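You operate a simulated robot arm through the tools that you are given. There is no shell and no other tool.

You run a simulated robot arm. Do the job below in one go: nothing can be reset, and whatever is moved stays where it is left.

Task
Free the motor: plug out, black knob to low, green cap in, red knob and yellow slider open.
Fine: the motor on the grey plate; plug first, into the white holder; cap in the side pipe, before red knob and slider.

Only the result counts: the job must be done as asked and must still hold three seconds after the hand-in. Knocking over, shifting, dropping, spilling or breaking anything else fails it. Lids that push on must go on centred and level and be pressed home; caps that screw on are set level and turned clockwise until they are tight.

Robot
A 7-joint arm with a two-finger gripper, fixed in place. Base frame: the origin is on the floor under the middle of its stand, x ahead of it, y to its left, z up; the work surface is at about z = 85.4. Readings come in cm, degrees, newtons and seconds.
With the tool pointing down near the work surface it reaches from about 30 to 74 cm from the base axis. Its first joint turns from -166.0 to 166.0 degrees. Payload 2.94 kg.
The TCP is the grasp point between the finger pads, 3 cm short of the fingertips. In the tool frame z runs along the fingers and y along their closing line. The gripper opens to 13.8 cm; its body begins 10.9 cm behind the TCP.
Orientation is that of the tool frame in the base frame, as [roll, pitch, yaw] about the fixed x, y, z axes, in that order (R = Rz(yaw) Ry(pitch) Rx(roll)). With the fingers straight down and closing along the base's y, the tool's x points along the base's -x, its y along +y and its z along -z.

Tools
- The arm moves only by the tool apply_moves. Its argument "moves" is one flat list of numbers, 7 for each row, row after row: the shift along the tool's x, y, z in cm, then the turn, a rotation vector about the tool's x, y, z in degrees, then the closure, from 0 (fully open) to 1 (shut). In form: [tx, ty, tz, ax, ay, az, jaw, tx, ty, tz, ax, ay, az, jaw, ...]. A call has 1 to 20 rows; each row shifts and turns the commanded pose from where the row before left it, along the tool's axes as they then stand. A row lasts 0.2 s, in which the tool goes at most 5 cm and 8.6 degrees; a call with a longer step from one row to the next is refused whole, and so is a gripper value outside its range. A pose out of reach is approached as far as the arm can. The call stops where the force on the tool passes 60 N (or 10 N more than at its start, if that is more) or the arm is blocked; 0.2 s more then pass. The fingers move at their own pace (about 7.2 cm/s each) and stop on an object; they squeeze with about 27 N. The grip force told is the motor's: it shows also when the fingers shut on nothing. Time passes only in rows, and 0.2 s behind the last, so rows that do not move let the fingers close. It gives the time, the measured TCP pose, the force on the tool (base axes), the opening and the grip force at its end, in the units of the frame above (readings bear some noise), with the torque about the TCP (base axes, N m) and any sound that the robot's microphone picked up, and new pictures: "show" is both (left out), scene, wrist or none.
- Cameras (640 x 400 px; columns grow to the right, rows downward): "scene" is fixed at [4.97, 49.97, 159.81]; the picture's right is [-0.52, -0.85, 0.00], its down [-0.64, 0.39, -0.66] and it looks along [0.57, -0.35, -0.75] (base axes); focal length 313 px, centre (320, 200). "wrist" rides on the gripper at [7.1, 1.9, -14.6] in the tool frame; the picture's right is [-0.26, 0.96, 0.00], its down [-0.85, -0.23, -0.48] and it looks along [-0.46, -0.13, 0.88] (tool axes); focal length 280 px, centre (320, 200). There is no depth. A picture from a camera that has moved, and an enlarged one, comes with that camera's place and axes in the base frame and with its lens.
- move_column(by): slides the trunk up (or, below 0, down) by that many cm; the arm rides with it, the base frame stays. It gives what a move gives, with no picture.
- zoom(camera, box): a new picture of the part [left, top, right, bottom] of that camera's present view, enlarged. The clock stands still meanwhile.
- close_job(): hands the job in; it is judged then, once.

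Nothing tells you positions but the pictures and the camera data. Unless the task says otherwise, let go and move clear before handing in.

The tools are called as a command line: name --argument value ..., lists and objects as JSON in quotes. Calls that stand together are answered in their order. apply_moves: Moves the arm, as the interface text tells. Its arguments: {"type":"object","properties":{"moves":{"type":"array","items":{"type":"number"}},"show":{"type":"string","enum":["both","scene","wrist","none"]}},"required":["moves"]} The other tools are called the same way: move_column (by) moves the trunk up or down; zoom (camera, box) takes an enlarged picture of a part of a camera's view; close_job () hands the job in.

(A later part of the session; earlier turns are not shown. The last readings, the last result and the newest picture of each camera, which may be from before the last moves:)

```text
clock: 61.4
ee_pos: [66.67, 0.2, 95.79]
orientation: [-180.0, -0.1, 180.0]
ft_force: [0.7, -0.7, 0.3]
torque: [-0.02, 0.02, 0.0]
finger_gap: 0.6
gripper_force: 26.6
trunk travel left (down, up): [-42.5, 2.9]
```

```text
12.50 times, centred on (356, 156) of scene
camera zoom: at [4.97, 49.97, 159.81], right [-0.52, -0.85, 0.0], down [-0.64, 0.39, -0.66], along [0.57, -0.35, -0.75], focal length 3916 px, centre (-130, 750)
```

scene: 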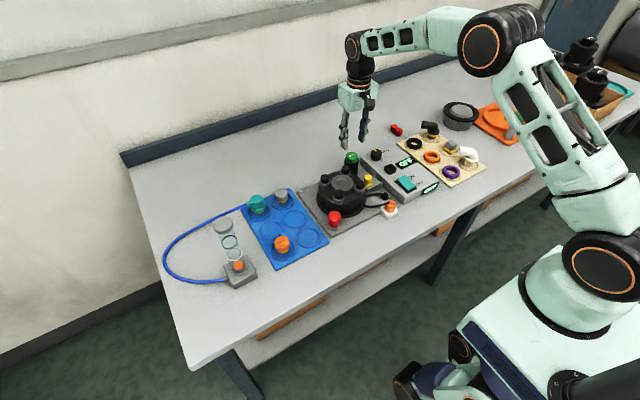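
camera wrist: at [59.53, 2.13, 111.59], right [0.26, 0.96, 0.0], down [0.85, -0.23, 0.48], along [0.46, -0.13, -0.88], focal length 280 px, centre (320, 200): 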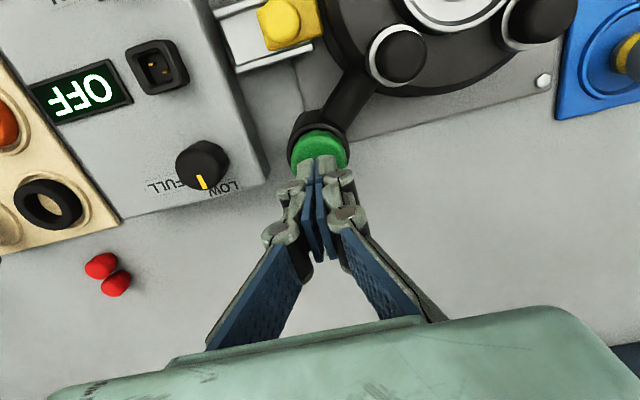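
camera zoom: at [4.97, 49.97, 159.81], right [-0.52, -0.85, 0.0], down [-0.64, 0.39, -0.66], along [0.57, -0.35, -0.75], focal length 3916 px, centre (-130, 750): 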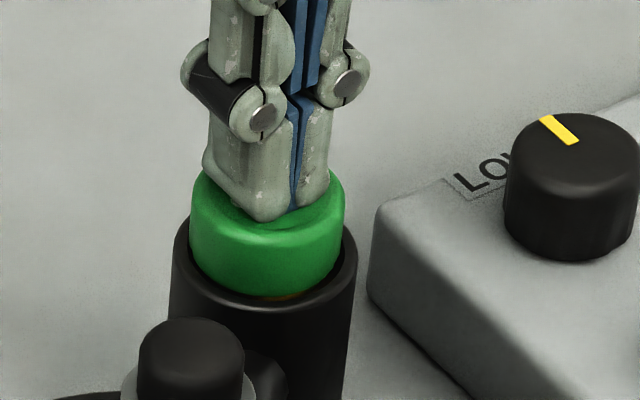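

apply_moves --moves '[0, 0, 0.1, 0, 0, 0, 1, 0, 0, 0.1, 0, 0, 0, 1, 0, 0, 0, 0, 0, 0, 1]' --show "none"

zoom --camera "scene" --box '[340, 140, 372, 172]'

zoom --camera "wrist" --box '[260, 100, 380, 190]'

```text
clock: 62.2
ee_pos: [66.66, 0.07, 95.78]
orientation: [-179.9, 0.1, 179.8]
ft_force: [-0.1, 1.5, 7.9]
torque: [0.05, -0.03, 0.01]
finger_gap: 0.61
gripper_force: 26.8
trunk travel left (down, up): [-42.5, 2.9]
```

```text
12.50 times, centred on (356, 156) of scene
camera zoom: at [4.97, 49.97, 159.81], right [-0.52, -0.85, 0.0], down [-0.64, 0.39, -0.66], along [0.57, -0.35, -0.75], focal length 3916 px, centre (-130, 750)
```

zoom: 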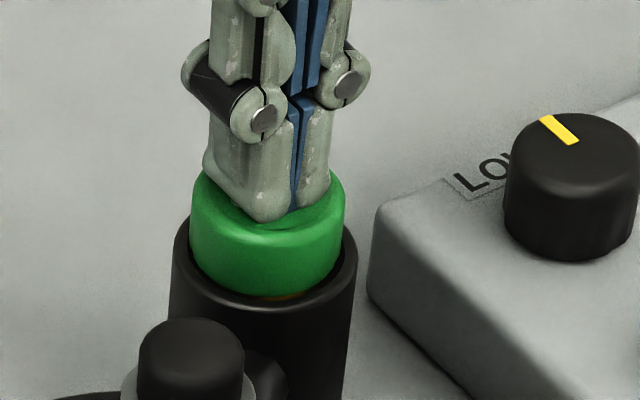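

```text
4.44 times, centred on (320, 145) of wrist
camera zoom: at [59.44, 2.15, 110.32], right [0.26, 0.96, 0.0], down [0.85, -0.23, 0.48], along [0.46, -0.12, -0.88], focal length 1246 px, centre (320, 444)
```

zoom: 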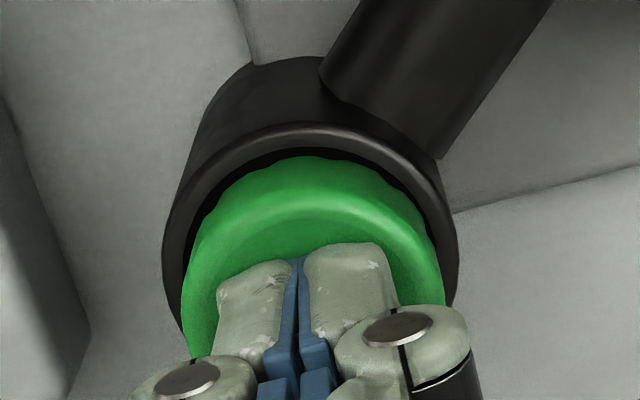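

Contact is made (8 N). I'm pressing further, step by step.

apply_moves --moves '[0, 0, 0.1, 0, 0, 0, 1, 0, 0, 0.1, 0, 0, 0, 1, 0, 0, 0, 0, 0, 0, 1]' --show "none"

zoom --camera "scene" --box '[340, 140, 372, 172]'

```text
clock: 63.0
ee_pos: [66.65, -0.01, 95.76]
orientation: [-180.0, 0.3, 179.9]
ft_force: [0.8, 2.6, 23.1]
torque: [0.06, 0.05, -0.01]
finger_gap: 0.61
gripper_force: 26.5
trunk travel left (down, up): [-42.5, 2.9]
```

```text
12.50 times, centred on (356, 156) of scene
camera zoom: at [4.97, 49.97, 159.81], right [-0.52, -0.85, 0.0], down [-0.64, 0.39, -0.66], along [0.57, -0.35, -0.75], focal length 3916 px, centre (-130, 750)
```

zoom: 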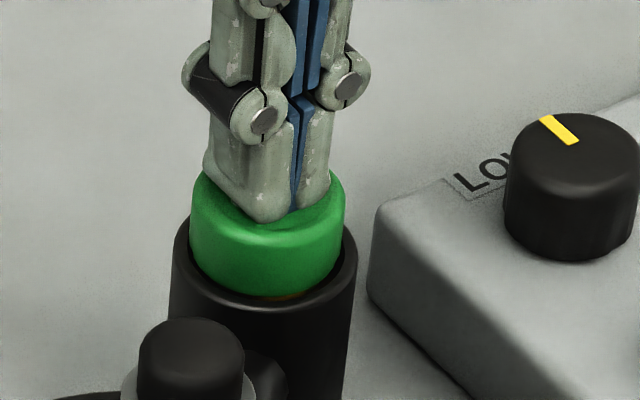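

apply_moves --moves '[0, 0, 0.1, 0, 0, 0, 1, 0, 0, 0.1, 0, 0, 0, 1, 0, 0, 0, 0, 0, 0, 1]' --show "none"

zoom --camera "scene" --box '[340, 140, 372, 172]'

```text
clock: 63.8
ee_pos: [66.7, 0.19, 95.81]
orientation: [180.0, 0.6, -180.0]
ft_force: [1.6, 1.5, 36.1]
torque: [0.03, 0.09, 0.02]
finger_gap: 0.61
gripper_force: 27.4
trunk travel left (down, up): [-42.5, 2.9]
```

```text
12.50 times, centred on (356, 156) of scene
camera zoom: at [4.97, 49.97, 159.81], right [-0.52, -0.85, 0.0], down [-0.64, 0.39, -0.66], along [0.57, -0.35, -0.75], focal length 3916 px, centre (-130, 750)
```

zoom: 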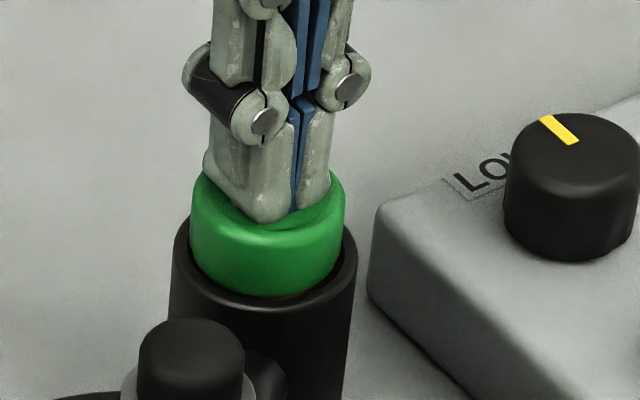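

apply_moves --moves '[0, 0, 0.1, 0, 0, 0, 1, 0, 0, 0.1, 0, 0, 0, 1, 0, 0, 0, 0, 0, 0, 1]' --show "none"

zoom --camera "scene" --box '[344, 148, 368, 166]'

```text
clock: 64.6
ee_pos: [66.58, 0.12, 95.88]
orientation: [-180.0, 0.9, 179.9]
ft_force: [0.3, 2.7, 42.3]
torque: [0.04, 0.17, -0.02]
finger_gap: 0.62
gripper_force: 27.2
trunk travel left (down, up): [-42.5, 2.9]
```

```text
16.00 times, centred on (356, 157) of scene
camera zoom: at [4.97, 49.97, 159.81], right [-0.52, -0.85, 0.0], down [-0.64, 0.39, -0.66], along [0.57, -0.35, -0.75], focal length 5013 px, centre (-256, 888)
```

zoom: 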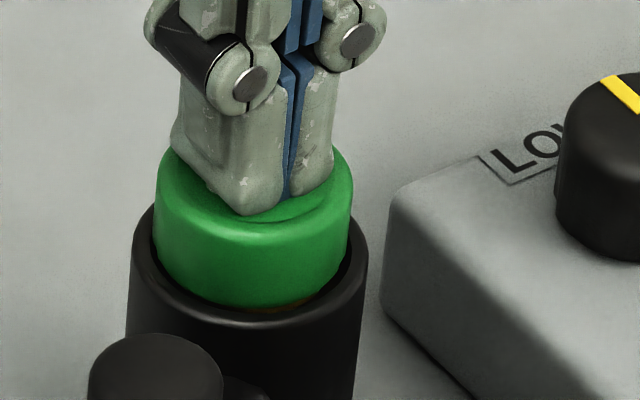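

The cap takes 42 N without moving, so it is pressed home. I'm rising clear and checking it.

apply_moves --moves '[0, 0, -0.5, 0, 0, 0, 1, 0, 0, -1.5, 0, 0, 0, 1, 0, 0, -3, 0, 0, 0, 0.6, -1, 0, -3, 0, 0, 0, 0.6, -1, 0, 0, 0, 0, 0, 0.6, 0, 0, 0, 0, 0, 0, 0.6]' --show "both"

zoom --camera "scene" --box '[344, 148, 368, 166]'

zoom --camera "wrist" --box '[240, 60, 400, 180]'

```text
clock: 66.0
ee_pos: [68.6, 0.04, 103.18]
orientation: [179.9, 0.1, -179.9]
ft_force: [-0.7, 0.8, -0.4]
torque: [0.01, 0.0, 0.01]
finger_gap: 5.53
gripper_force: 0.1
trunk travel left (down, up): [-42.5, 2.9]
camera wrist: at [61.43, 2.13, 117.73], right [0.26, 0.96, 0.0], down [0.85, -0.23, 0.48], along [0.46, -0.13, -0.88], focal length 280 px, centre (320, 200)
```

scene: 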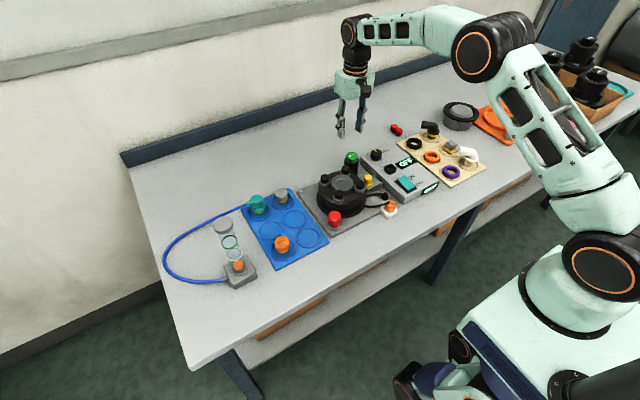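
wrist: 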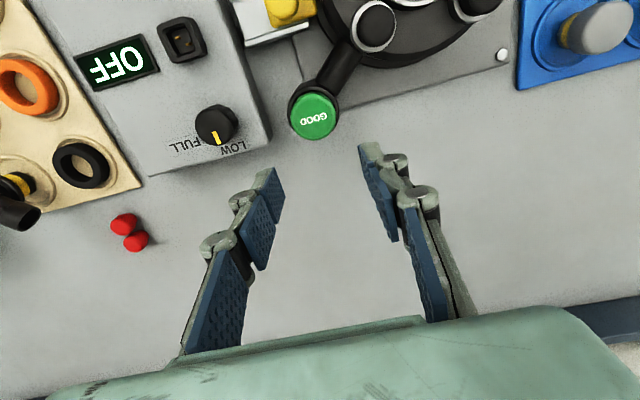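

```text
16.00 times, centred on (356, 157) of scene
camera zoom: at [4.97, 49.97, 159.81], right [-0.52, -0.85, 0.0], down [-0.64, 0.39, -0.66], along [0.57, -0.35, -0.75], focal length 5013 px, centre (-256, 888)
```

zoom: 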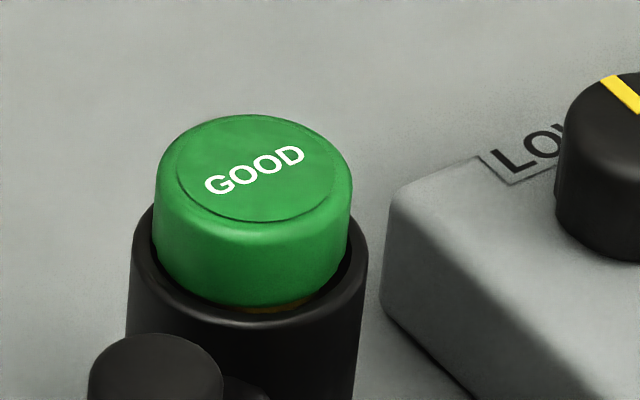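

```text
3.33 times, centred on (320, 120) of wrist
camera zoom: at [61.43, 2.13, 117.73], right [0.26, 0.96, 0.0], down [0.85, -0.23, 0.48], along [0.46, -0.13, -0.88], focal length 935 px, centre (320, 467)
```

zoom: 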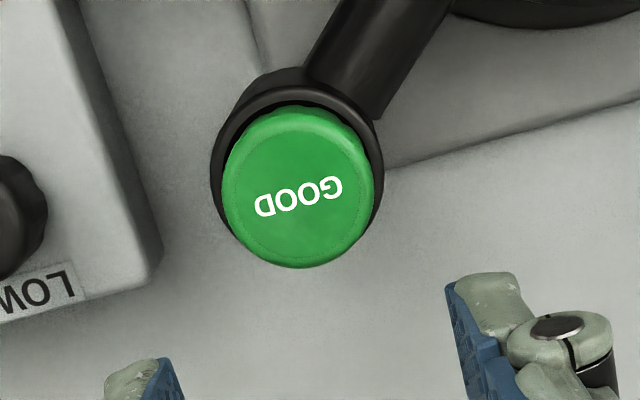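

The cap is seated and level. Next I'm moving over to look at the red knob near (49, 18).

apply_moves --moves '[3.2, 3, 0, 0, 0, 0, 0.5, 3.2, 3, 0, 0, 0, 0, 0.5, 3.2, 3, 0, 0, 0, 0, 0.5, 3.2, 3, 0, 0, 0, 0, 0.5, 3.2, 3, 0, 0, 0, 0, 0.5, 3.2, 2.9, 0, 0, 0, 0, 0.5, 0, 0, 0, 0, 0, 0, 0.5, 0, 0, 0, 0, 0, 0, 0.5]' --show "wrist"

zoom --camera "wrist" --box '[220, 60, 400, 200]'

zoom --camera "scene" --box '[315, 195, 355, 235]'

```text
clock: 67.8
ee_pos: [49.52, 18.05, 103.01]
orientation: [-180.0, 0.1, 179.8]
ft_force: [0.8, 0.8, -0.4]
torque: [0.01, -0.02, -0.02]
finger_gap: 6.93
gripper_force: 0.0
trunk travel left (down, up): [-42.5, 2.9]
camera wrist: at [42.33, 20.07, 117.55], right [0.26, 0.96, 0.0], down [0.85, -0.23, 0.48], along [0.46, -0.13, -0.88], focal length 280 px, centre (320, 200)
```

wrist: 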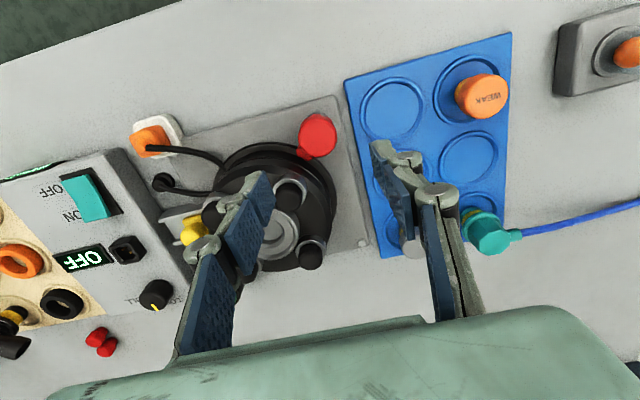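

```text
2.86 times, centred on (310, 130) of wrist
camera zoom: at [42.33, 20.07, 117.55], right [0.26, 0.96, 0.0], down [0.85, -0.23, 0.48], along [0.46, -0.13, -0.88], focal length 801 px, centre (349, 400)
```

zoom: 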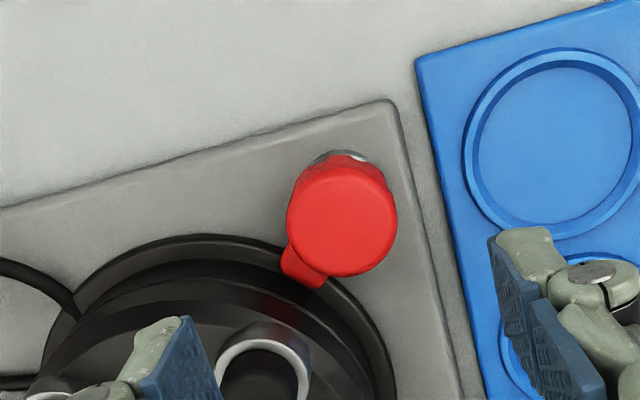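

```text
10.00 times, centred on (335, 215) of scene
camera zoom: at [4.97, 49.97, 159.81], right [-0.52, -0.85, 0.0], down [-0.64, 0.39, -0.66], along [0.57, -0.35, -0.75], focal length 3133 px, centre (170, 50)
```

zoom: 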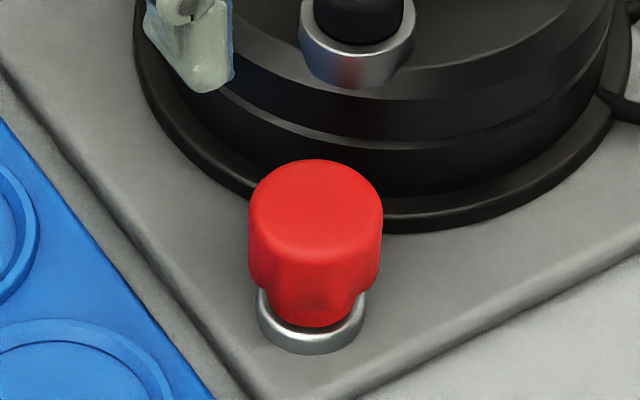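

The red knob is a cylinder (about 3.7 cm across, top near z 91) at about (49.7, 17.75). A red tongue at its foot points over the motor's flange, so it opens by turning that tongue away. I'm turning the wrist 45° so the fingers stay clear of the motor, then lowering.

apply_moves --moves '[-0.17, -0.25, 0, 0, 0, 0, 0.5, 0, 0, 0, 0, 0, 8.5, 0.5, 0, 0, 0, 0, 0, 8.5, 0.5, 0, 0, 0, 0, 0, 8.5, 0.5, 0, 0, 0, 0, 0, 8.5, 0.5, 0, 0, 0, 0, 0, 8.5, 0.5, 0, 0, 0, 0, 0, 2.5, 0.5, 0, 0, 2, 0, 0, 0, 0.5, 0, 0, 2, 0, 0, 0, 0.5, 0, 0, 2, 0, 0, 0, 0.5, 0, 0, 0, 0, 0, 0, 0.5, 0, 0, 0, 0, 0, 0, 0.5]' --show "both"

zoom --camera "wrist" --box '[230, 80, 410, 220]'

zoom --camera "scene" --box '[305, 180, 365, 235]'

```text
clock: 70.4
ee_pos: [49.67, 17.77, 97.04]
orientation: [179.9, 0.0, 135.0]
ft_force: [-0.5, 0.0, 0.2]
torque: [0.0, 0.01, 0.01]
finger_gap: 6.88
gripper_force: 0.1
trunk travel left (down, up): [-42.5, 2.9]
camera wrist: at [45.95, 24.29, 111.53], right [0.87, 0.5, 0.0], down [0.44, -0.76, 0.48], along [0.24, -0.41, -0.88], focal length 280 px, centre (320, 200)
```

scene: 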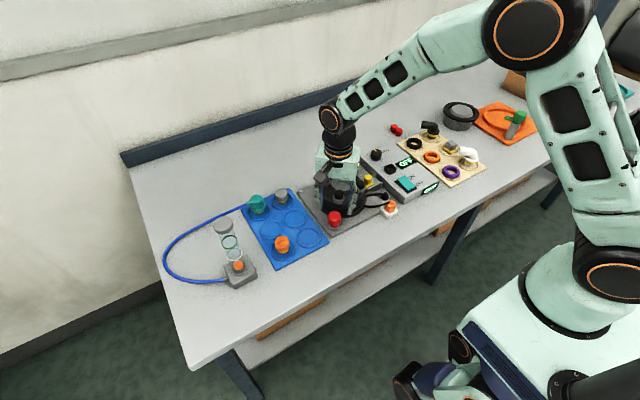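
wrist: 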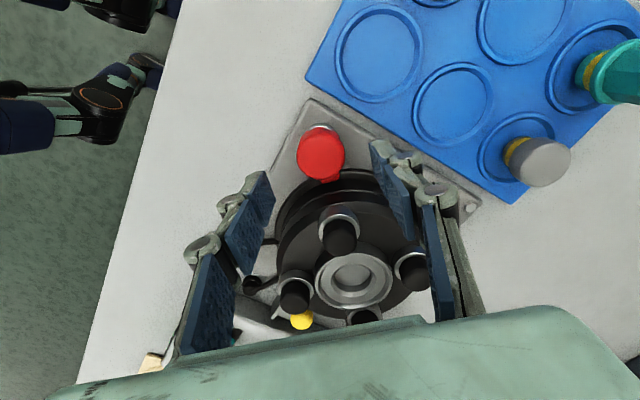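

```text
2.86 times, centred on (320, 150) of wrist
camera zoom: at [45.95, 24.29, 111.53], right [0.87, 0.5, 0.0], down [0.44, -0.76, 0.48], along [0.24, -0.41, -0.88], focal length 801 px, centre (320, 343)
```

zoom: 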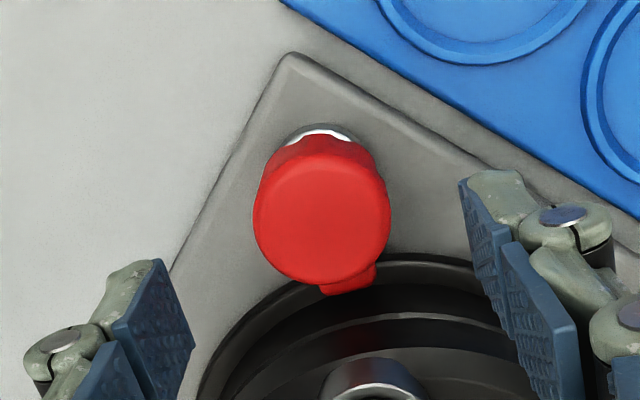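

```text
7.27 times, centred on (335, 208) of scene
camera zoom: at [4.97, 49.97, 159.81], right [-0.52, -0.85, 0.0], down [-0.64, 0.39, -0.66], along [0.57, -0.35, -0.75], focal length 2279 px, centre (211, 146)
```

zoom: 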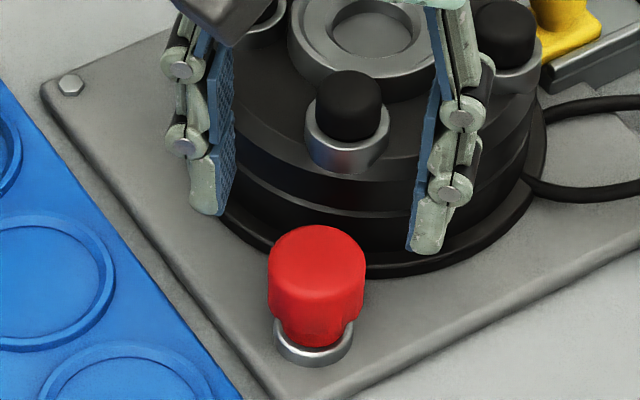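

The knob is centred between the fingers and they clear the motor. I'm lowering, closing on the knob, and testing a small counter-clockwise turn.

apply_moves --moves '[0, 0, 2, 0, 0, 0, 0.5, 0, 0, 2, 0, 0, 0, 0.5, 0, 0, 1, 0, 0, 0, 0.5, 0, 0, 0, 0, 0, 0, 0.8, 0, 0, 0, 0, 0, 0, 1, 0, 0, 0, 0, 0, 0, 1, 0, 0, 0, 0, 0, 0, 1, 0, 0, 0, 0, 0, 0, 1]' --show "both"

zoom --camera "scene" --box '[305, 180, 365, 235]'

zoom --camera "wrist" --box '[230, 80, 410, 220]'

```text
clock: 72.2
ee_pos: [49.75, 17.8, 92.16]
orientation: [-180.0, -0.1, 135.0]
ft_force: [3.0, 3.1, -1.0]
torque: [0.13, -0.1, 0.0]
finger_gap: 3.72
gripper_force: 44.7
trunk travel left (down, up): [-42.5, 2.9]
camera wrist: at [46.0, 24.25, 106.64], right [0.87, 0.5, 0.0], down [0.44, -0.76, 0.48], along [0.24, -0.41, -0.88], focal length 280 px, centre (320, 200)
```

scene: 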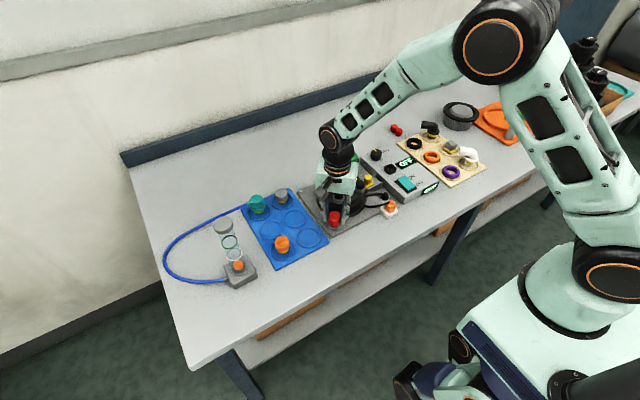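
wrist: 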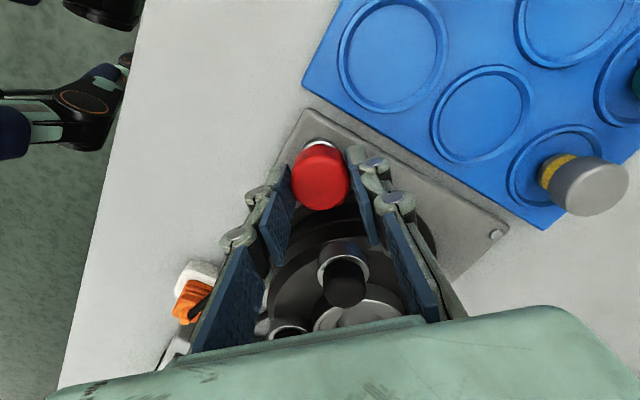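

```text
7.27 times, centred on (335, 208) of scene
camera zoom: at [4.97, 49.97, 159.81], right [-0.52, -0.85, 0.0], down [-0.64, 0.39, -0.66], along [0.57, -0.35, -0.75], focal length 2279 px, centre (211, 146)
```

zoom: 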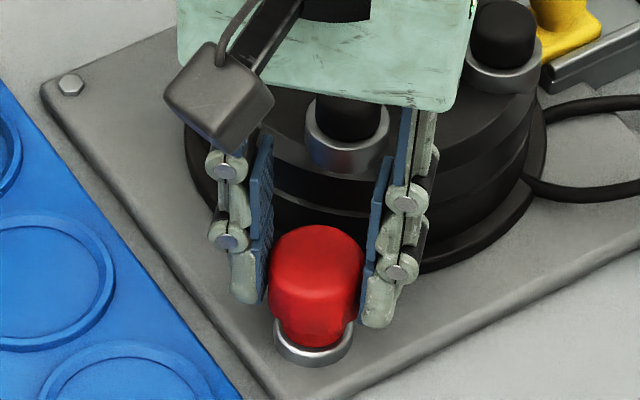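

```text
2.86 times, centred on (320, 150) of wrist
camera zoom: at [46.0, 24.25, 106.64], right [0.87, 0.5, 0.0], down [0.44, -0.76, 0.48], along [0.24, -0.41, -0.88], focal length 801 px, centre (320, 343)
```

zoom: 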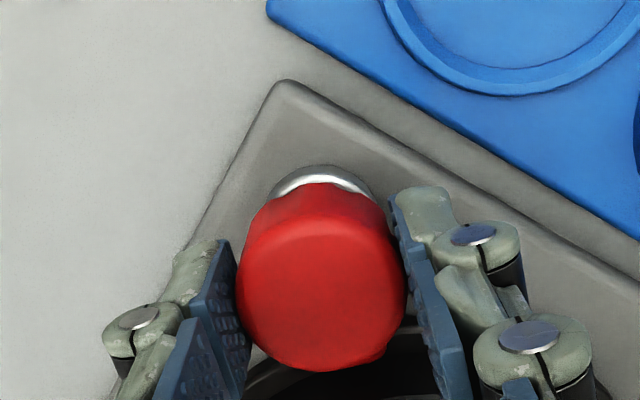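

Gripped firmly. I'm testing a small counter-clockwise turn first.

apply_moves --moves '[0, 0, 0, 0, 0, -4, 1, 0, 0, 0, 0, 0, -4, 1, 0, 0, 0, 0, 0, 0, 1]' --show "none"

zoom --camera "wrist" --box '[230, 80, 410, 220]'

```text
clock: 73.0
ee_pos: [49.7, 17.73, 92.1]
orientation: [180.0, -0.1, 142.9]
ft_force: [3.8, 4.1, -1.1]
torque: [0.13, -0.07, 0.0]
finger_gap: 3.73
gripper_force: 45.4
trunk travel left (down, up): [-42.5, 2.9]
```

```text
2.86 times, centred on (320, 150) of wrist
camera zoom: at [45.13, 23.67, 106.64], right [0.79, 0.61, 0.0], down [0.54, -0.69, 0.48], along [0.29, -0.38, -0.88], focal length 801 px, centre (320, 343)
```

zoom: 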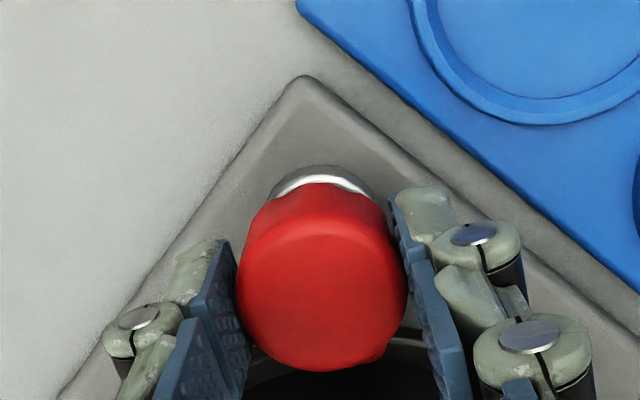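

It turns freely with the gripper. I'm continuing counter-clockwise.

apply_moves --moves '[0, 0, 0, 0, 0, -5, 1, 0, 0, 0, 0, 0, -5, 1, 0, 0, 0, 0, 0, -5, 1, 0, 0, 0, 0, 0, -5, 1, 0, 0, 0, 0, 0, 0, 1]' --show "scene"

zoom --camera "wrist" --box '[230, 80, 410, 220]'

zoom --camera "scene" --box '[305, 180, 365, 235]'

```text
clock: 74.2
ee_pos: [49.72, 17.68, 92.14]
orientation: [179.9, 0.1, 163.0]
ft_force: [7.5, 1.1, 9.3]
torque: [0.03, -0.08, 0.03]
finger_gap: 3.7
gripper_force: 44.7
trunk travel left (down, up): [-42.5, 2.9]
```

scene: 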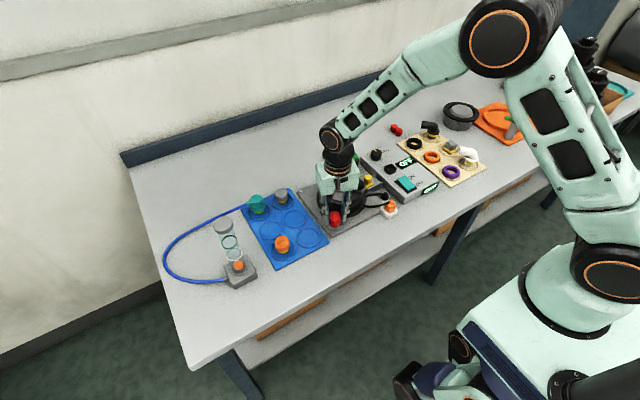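

```text
2.86 times, centred on (320, 150) of wrist
camera zoom: at [43.37, 21.75, 106.63], right [0.53, 0.85, 0.0], down [0.74, -0.47, 0.48], along [0.4, -0.25, -0.88], focal length 801 px, centre (320, 343)
```

zoom: 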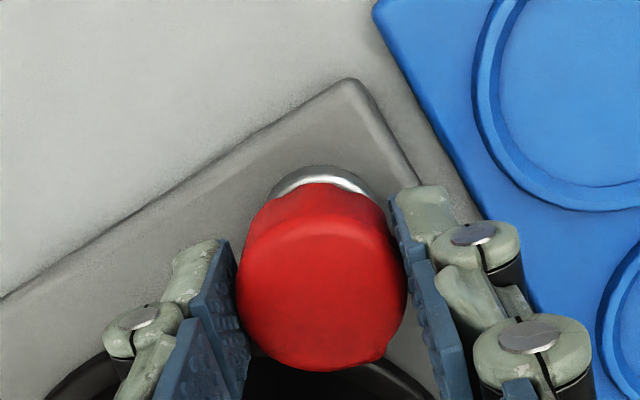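

```text
7.27 times, centred on (335, 208) of scene
camera zoom: at [4.97, 49.97, 159.81], right [-0.52, -0.85, 0.0], down [-0.64, 0.39, -0.66], along [0.57, -0.35, -0.75], focal length 2279 px, centre (211, 146)
```

zoom: 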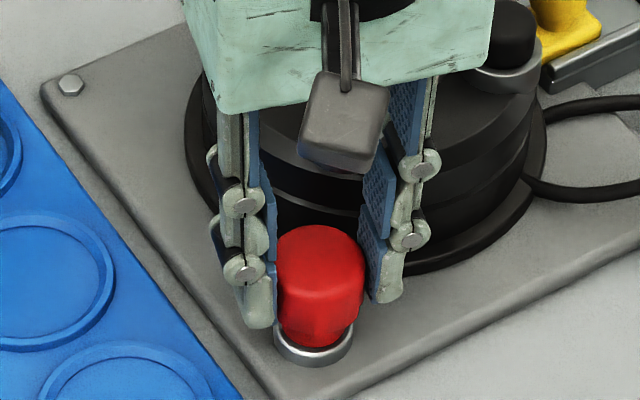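

It has turned about 28° with no resistance. I'm opening slightly, winding the wrist back, and regripping so the fingers stay away from the motor.

apply_moves --moves '[0, 0, 0, 0, 0, 0, 0.65, 0, 0, 0, 0, 0, 0, 0.65, 0, 0, 0, 0, 0, 0, 0.65, 0, 0, -3, 0, 0, 0, 0.65, 0, 0, -3, 0, 0, 0, 0.65, 0, 0, 0, 0, 0, 0, 0.65]' --show "wrist"

zoom --camera "wrist" --box '[230, 80, 410, 220]'

zoom --camera "scene" --box '[305, 180, 365, 235]'

```text
clock: 75.6
ee_pos: [49.7, 17.62, 97.98]
orientation: [-180.0, 0.0, 162.8]
ft_force: [1.0, 0.3, 0.1]
torque: [-0.01, 0.0, 0.04]
finger_gap: 4.85
gripper_force: 0.0
trunk travel left (down, up): [-42.5, 2.9]
camera wrist: at [43.41, 21.75, 112.53], right [0.53, 0.85, 0.0], down [0.74, -0.47, 0.48], along [0.4, -0.25, -0.88], focal length 280 px, centre (320, 200)
```

wrist: 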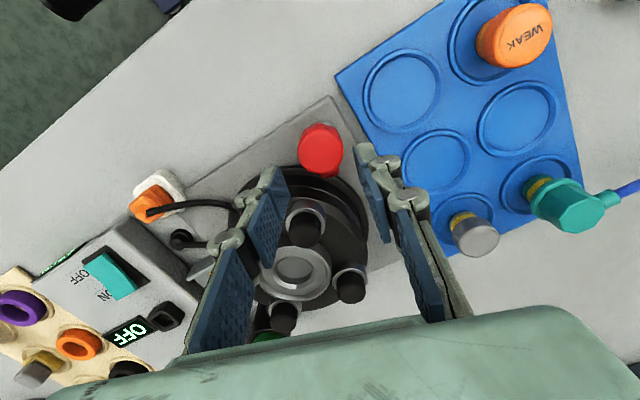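

```text
2.86 times, centred on (320, 150) of wrist
camera zoom: at [43.41, 21.75, 112.53], right [0.53, 0.85, 0.0], down [0.74, -0.47, 0.48], along [0.4, -0.25, -0.88], focal length 801 px, centre (320, 343)
```

zoom: 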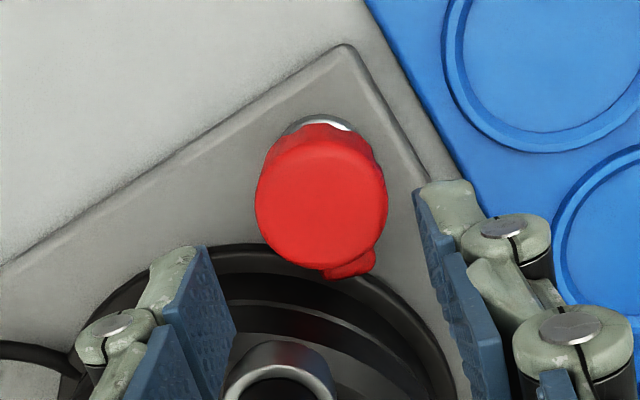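

```text
7.27 times, centred on (335, 208) of scene
camera zoom: at [4.97, 49.97, 159.81], right [-0.52, -0.85, 0.0], down [-0.64, 0.39, -0.66], along [0.57, -0.35, -0.75], focal length 2279 px, centre (211, 146)
```

zoom: 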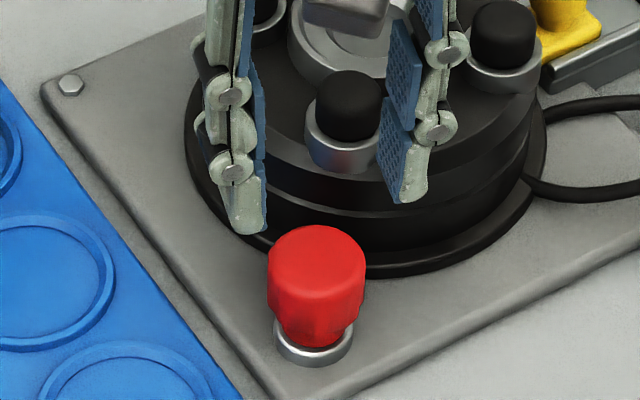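

The tongue has swung about 26° away. I'm winding the wrist back clockwise and gripping again to continue.

apply_moves --moves '[0, 0, 0, 0, 0, 8.4, 0.6, 0, 0, 0, 0, 0, 8.4, 0.6, 0, 0, 0, 0, 0, 8.4, 0.6, 0, 0, 0, 0, 0, 8.4, 0.6, 0, 0, 0, 0, 0, 8.4, 0.6, 0, 0, 0, 0, 0, 8, 0.6, 0, 0, 2, 0, 0, 0, 0.6, 0, 0, 2, 0, 0, 0, 0.6, 0, 0, 2, 0, 0, 0, 0.6, 0, 0, 0, 0, 0, 0, 0.6, 0, 0, 0, 0, 0, 0, 0.6]' --show "both"

zoom --camera "wrist" --box '[230, 80, 410, 220]'

zoom --camera "scene" --box '[305, 180, 365, 235]'

```text
clock: 78.0
ee_pos: [49.7, 17.76, 92.2]
orientation: [-179.9, 0.0, 113.0]
ft_force: [-0.9, 0.4, 0.8]
torque: [-0.02, -0.03, -0.02]
finger_gap: 5.52
gripper_force: 0.0
trunk travel left (down, up): [-42.5, 2.9]
camera wrist: at [48.63, 25.22, 106.68], right [0.99, 0.14, 0.0], down [0.12, -0.87, 0.48], along [0.06, -0.47, -0.88], focal length 280 px, centre (320, 200)
```

scene: 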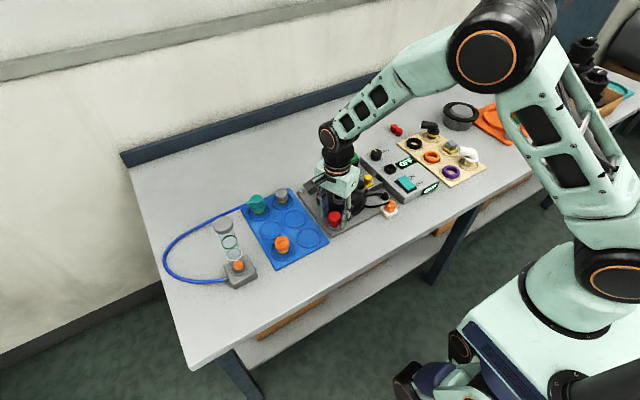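
wrist: 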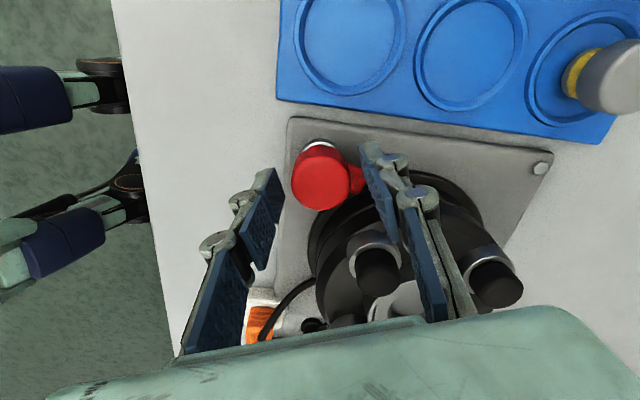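

```text
2.86 times, centred on (320, 150) of wrist
camera zoom: at [48.63, 25.22, 106.68], right [0.99, 0.14, 0.0], down [0.12, -0.87, 0.48], along [0.06, -0.47, -0.88], focal length 801 px, centre (320, 343)
```

zoom: 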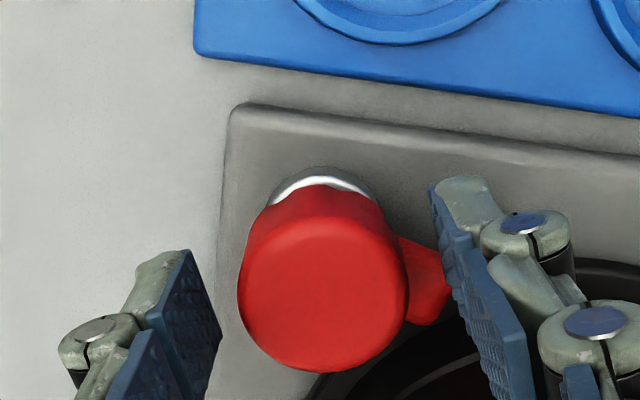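

```text
7.27 times, centred on (335, 208) of scene
camera zoom: at [4.97, 49.97, 159.81], right [-0.52, -0.85, 0.0], down [-0.64, 0.39, -0.66], along [0.57, -0.35, -0.75], focal length 2279 px, centre (211, 146)
```

zoom: 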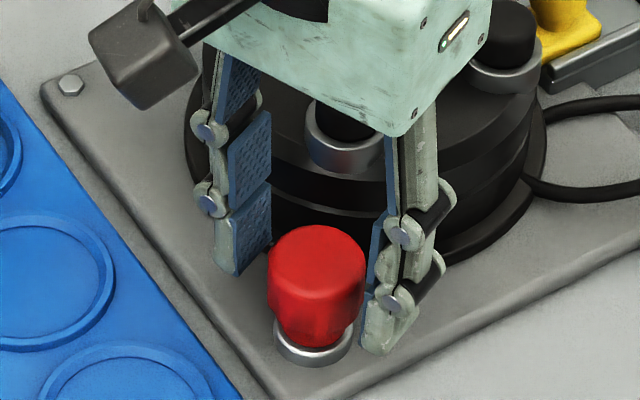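

The tongue now sits near the right finger, so I'm raising slightly to grip only the upper part of the knob before continuing.

apply_moves --moves '[0, 0, -0.7, 0, 0, 0, 0.6, 0, 0, 0, 0, 0, 0, 0.8, 0, 0, 0, 0, 0, 0, 1, 0, 0, 0, 0, 0, 0, 1, 0, 0, 0, 0, 0, 0, 1]' --show "wrist"

zoom --camera "wrist" --box '[230, 80, 410, 220]'

```text
clock: 79.2
ee_pos: [49.73, 17.94, 92.84]
orientation: [179.8, 0.0, 113.1]
ft_force: [5.6, 2.5, 1.1]
torque: [0.04, -0.22, 0.06]
finger_gap: 3.67
gripper_force: 44.9
trunk travel left (down, up): [-42.5, 2.9]
camera wrist: at [48.62, 25.26, 107.33], right [0.99, 0.14, 0.0], down [0.12, -0.87, 0.48], along [0.07, -0.47, -0.88], focal length 280 px, centre (320, 200)
```

wrist: 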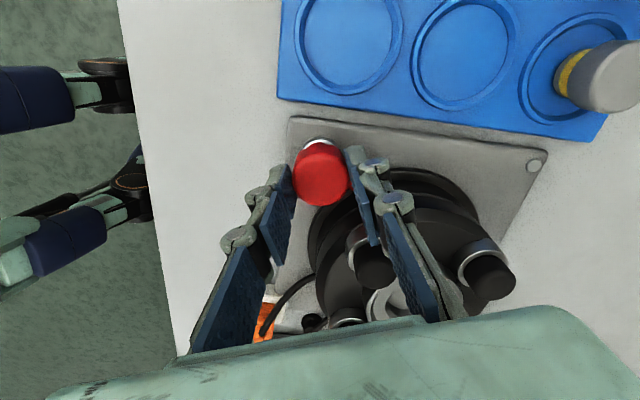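

```text
2.86 times, centred on (320, 150) of wrist
camera zoom: at [48.62, 25.26, 107.33], right [0.99, 0.14, 0.0], down [0.12, -0.87, 0.48], along [0.07, -0.47, -0.88], focal length 801 px, centre (320, 343)
```

zoom: 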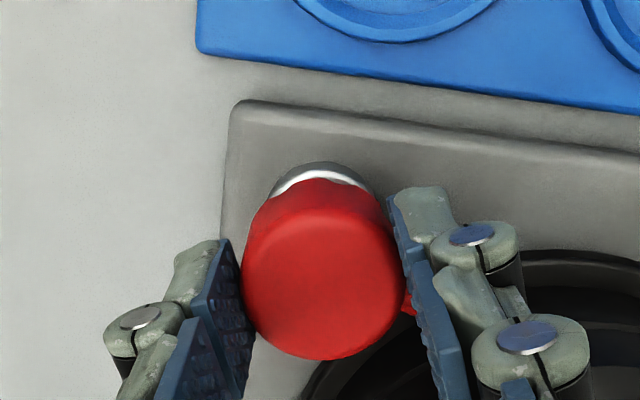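

apply_moves --moves '[0, 0, 0, 0, 0, -5, 1, 0, 0, 0, 0, 0, -5, 1, 0, 0, 0, 0, 0, -5, 1, 0, 0, 0, 0, 0, -5, 1, 0, 0, 0, 0, 0, -5, 1]' --show "none"

zoom --camera "wrist" --box '[230, 80, 410, 220]'

zoom --camera "scene" --box '[305, 180, 365, 235]'

```text
clock: 80.4
ee_pos: [49.74, 17.79, 92.78]
orientation: [180.0, 0.0, 138.1]
ft_force: [2.7, 1.7, 8.6]
torque: [0.19, 0.22, 0.01]
finger_gap: 3.68
gripper_force: 45.2
trunk travel left (down, up): [-42.5, 2.9]
```

```text
2.86 times, centred on (320, 150) of wrist
camera zoom: at [45.57, 24.1, 107.33], right [0.84, 0.54, 0.0], down [0.48, -0.74, 0.48], along [0.26, -0.4, -0.88], focal length 801 px, centre (320, 343)
```

zoom: 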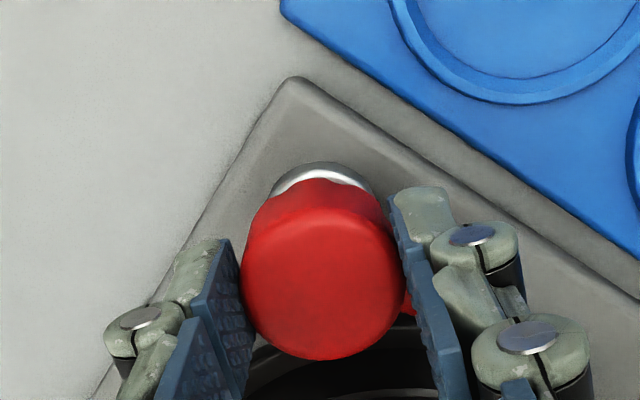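

```text
7.27 times, centred on (335, 208) of scene
camera zoom: at [4.97, 49.97, 159.81], right [-0.52, -0.85, 0.0], down [-0.64, 0.39, -0.66], along [0.57, -0.35, -0.75], focal length 2279 px, centre (211, 146)
```

zoom: 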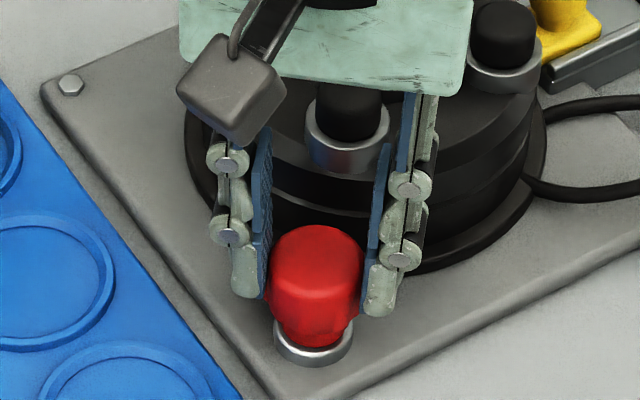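

apply_moves --moves '[0, 0, 0, 0, 0, -5, 1, 0, 0, 0, 0, 0, -5, 1, 0, 0, 0, 0, 0, -5, 1, 0, 0, 0, 0, 0, -5, 1, 0, 0, 0, 0, 0, -5, 1]' --show "none"

zoom --camera "wrist" --box '[230, 80, 410, 220]'

zoom --camera "scene" --box '[305, 180, 365, 235]'

```text
clock: 81.6
ee_pos: [49.58, 17.74, 92.78]
orientation: [-180.0, 0.0, 163.0]
ft_force: [0.2, 2.1, 4.9]
torque: [0.22, -0.01, -1.13]
finger_gap: 3.65
gripper_force: 44.8
trunk travel left (down, up): [-42.5, 2.9]
```

```text
2.86 times, centred on (320, 150) of wrist
camera zoom: at [43.35, 21.79, 107.3], right [0.53, 0.85, 0.0], down [0.74, -0.47, 0.48], along [0.4, -0.25, -0.88], focal length 801 px, centre (320, 343)
```

zoom: 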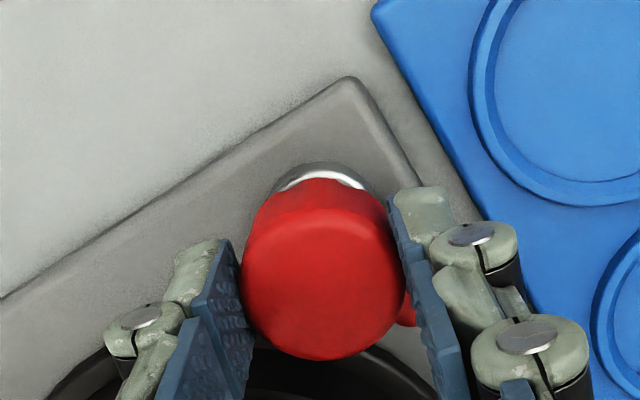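

```text
7.27 times, centred on (335, 208) of scene
camera zoom: at [4.97, 49.97, 159.81], right [-0.52, -0.85, 0.0], down [-0.64, 0.39, -0.66], along [0.57, -0.35, -0.75], focal length 2279 px, centre (211, 146)
```

zoom: 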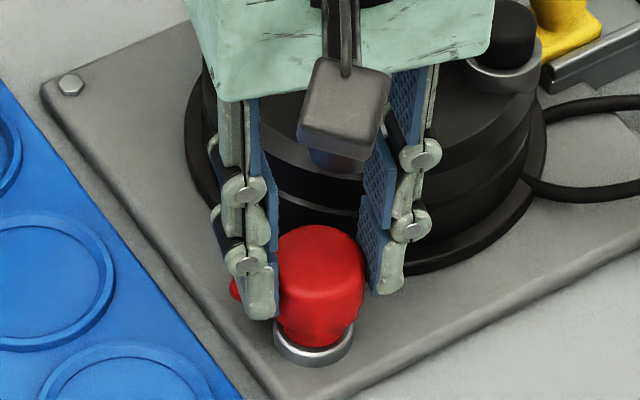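

Resistance has risen sharply (-1.1 N m), which suggests the open stop. I'm releasing, rising and checking where the tongue points.

apply_moves --moves '[0, 0, 0, 0, 0, 0, 0.65, 0, 0, 0, 0, 0, 0, 0.65, 0, 0, 0, 0, 0, 0, 0.65, 0, 0, -3, 0, 0, 0, 0.65, 0, 0, -3, 0, 0, 0, 0.65, 0, 0, -3, 0, 0, 0, 0.65, 0, 0, 0, 0, 0, 0, 0.65]' --show "wrist"

zoom --camera "wrist" --box '[250, 70, 410, 190]'

zoom --camera "scene" --box '[305, 190, 365, 235]'

```text
clock: 83.2
ee_pos: [49.5, 17.65, 101.83]
orientation: [-180.0, 0.0, 162.9]
ft_force: [0.1, -0.9, 0.5]
torque: [0.01, -0.02, 0.0]
finger_gap: 4.84
gripper_force: 0.0
trunk travel left (down, up): [-42.5, 2.9]
camera wrist: at [43.2, 21.68, 116.35], right [0.53, 0.85, 0.0], down [0.74, -0.47, 0.48], along [0.4, -0.25, -0.88], focal length 280 px, centre (320, 200)
```

wrist: 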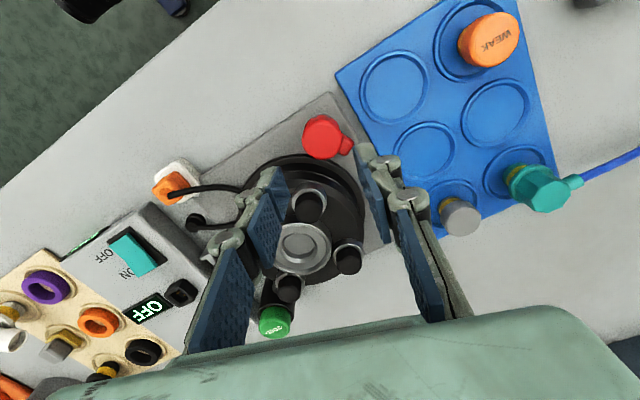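

```text
3.33 times, centred on (330, 130) of wrist
camera zoom: at [43.2, 21.68, 116.35], right [0.53, 0.85, 0.0], down [0.74, -0.47, 0.48], along [0.4, -0.25, -0.88], focal length 935 px, centre (287, 433)
```

zoom: 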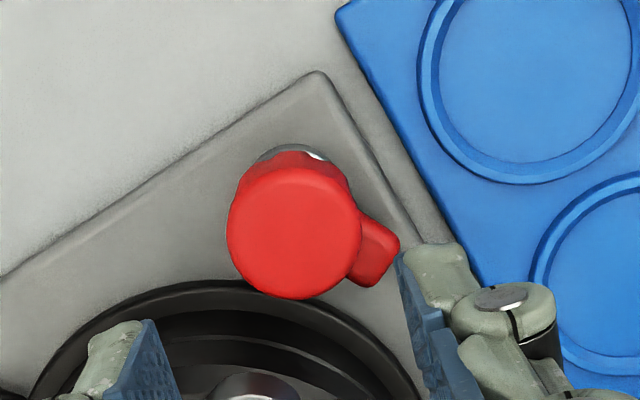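

```text
8.89 times, centred on (335, 212) of scene
camera zoom: at [4.97, 49.97, 159.81], right [-0.52, -0.85, 0.0], down [-0.64, 0.39, -0.66], along [0.57, -0.35, -0.75], focal length 2785 px, centre (187, 89)
```

zoom: 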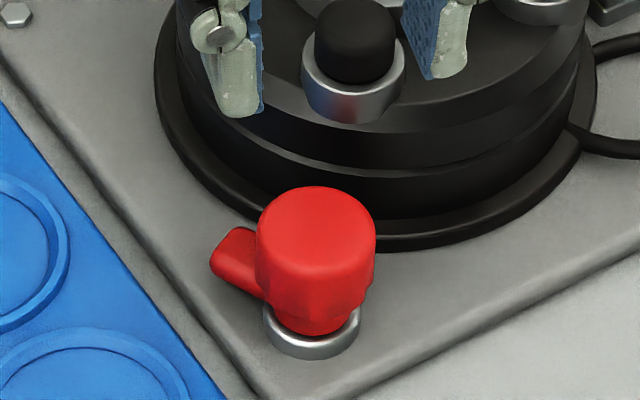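

The tongue now points clear of the motor flange and the knob is against its open stop. Next is the yellow slider: I'm turning the wrist so the fingers close along x (clear of the motor) and moving above it.

apply_moves --moves '[0, 0, -1, 0, 0, 8.5, 0.5, 0, 0, 0, 0, 0, 8.5, 0.5, 0, 0, 0, 0, 0, 8.5, 0.5, 0, 0, 0, 0, 0, 8.5, 0.5, 0, 0, 0, 0, 0, 8.5, 0.5, 0, 0, 0, 0, 0, 8.5, 0.5, 0, 0, 0, 0, 0, 8.5, 0.5, 0, 0, 0, 0, 0, 8.5, 0.5, 0, 0, 0, 0, 0, 5, 0.5, -4.3, 1.87, 0, 0, 0, 0, 0.5, -4.3, 1.87, 0, 0, 0, 0, 0.5, -4.3, 1.87, 0, 0, 0, 0, 0.5, -4.3, 1.87, 0, 0, 0, 0, 0.5, 0, 0, 0, 0, 0, 0, 0.5, 0, 0, 0, 0, 0, 0, 0.5]' --show "both"

zoom --camera "wrist" --box '[230, 60, 410, 200]'

zoom --camera "scene" --box '[340, 160, 400, 205]'

```text
clock: 86.4
ee_pos: [56.96, 0.5, 102.78]
orientation: [180.0, 0.0, 90.1]
ft_force: [-0.3, 0.9, 0.6]
torque: [-0.01, 0.0, -0.02]
finger_gap: 6.89
gripper_force: 0.1
trunk travel left (down, up): [-42.5, 2.9]
camera wrist: at [58.84, 7.73, 117.3], right [0.96, -0.26, 0.0], down [-0.23, -0.85, 0.48], along [-0.12, -0.46, -0.88], focal length 280 px, centre (320, 200)
```

scene: 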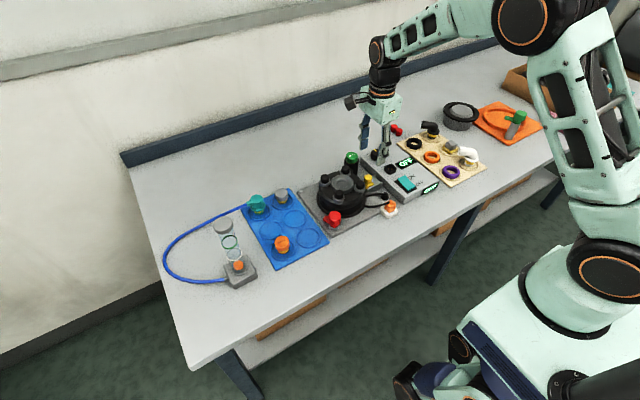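
wrist: 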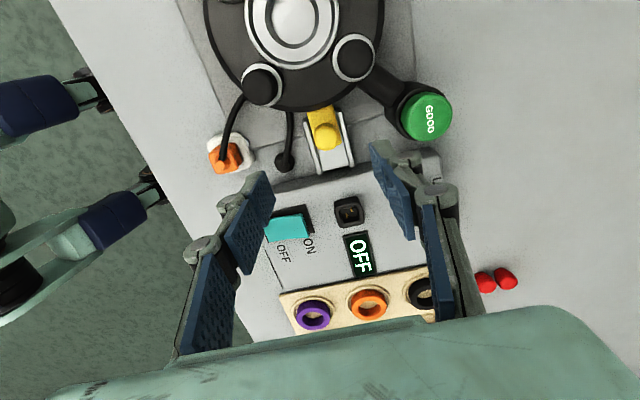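

```text
2.86 times, centred on (320, 130) of wrist
camera zoom: at [58.84, 7.73, 117.3], right [0.96, -0.26, 0.0], down [-0.23, -0.85, 0.48], along [-0.12, -0.46, -0.88], focal length 801 px, centre (320, 400)
```

zoom: 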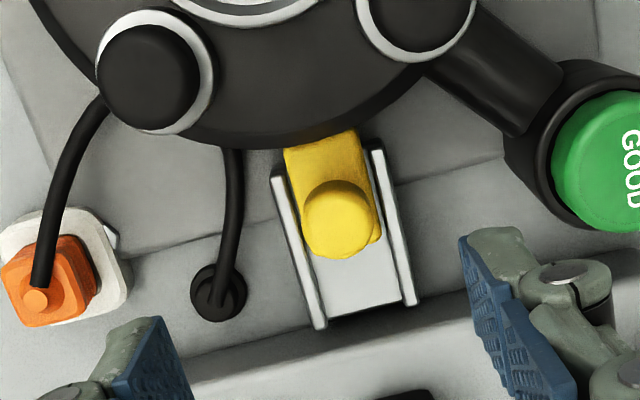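

```text
8.89 times, centred on (370, 182) of scene
camera zoom: at [4.97, 49.97, 159.81], right [-0.52, -0.85, 0.0], down [-0.64, 0.39, -0.66], along [0.57, -0.35, -0.75], focal length 2785 px, centre (-124, 356)
```

zoom: 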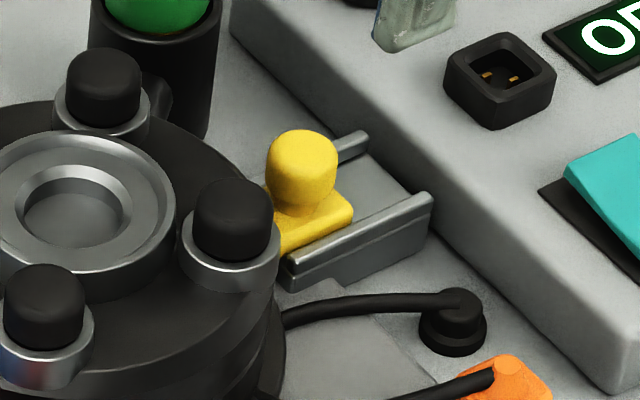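

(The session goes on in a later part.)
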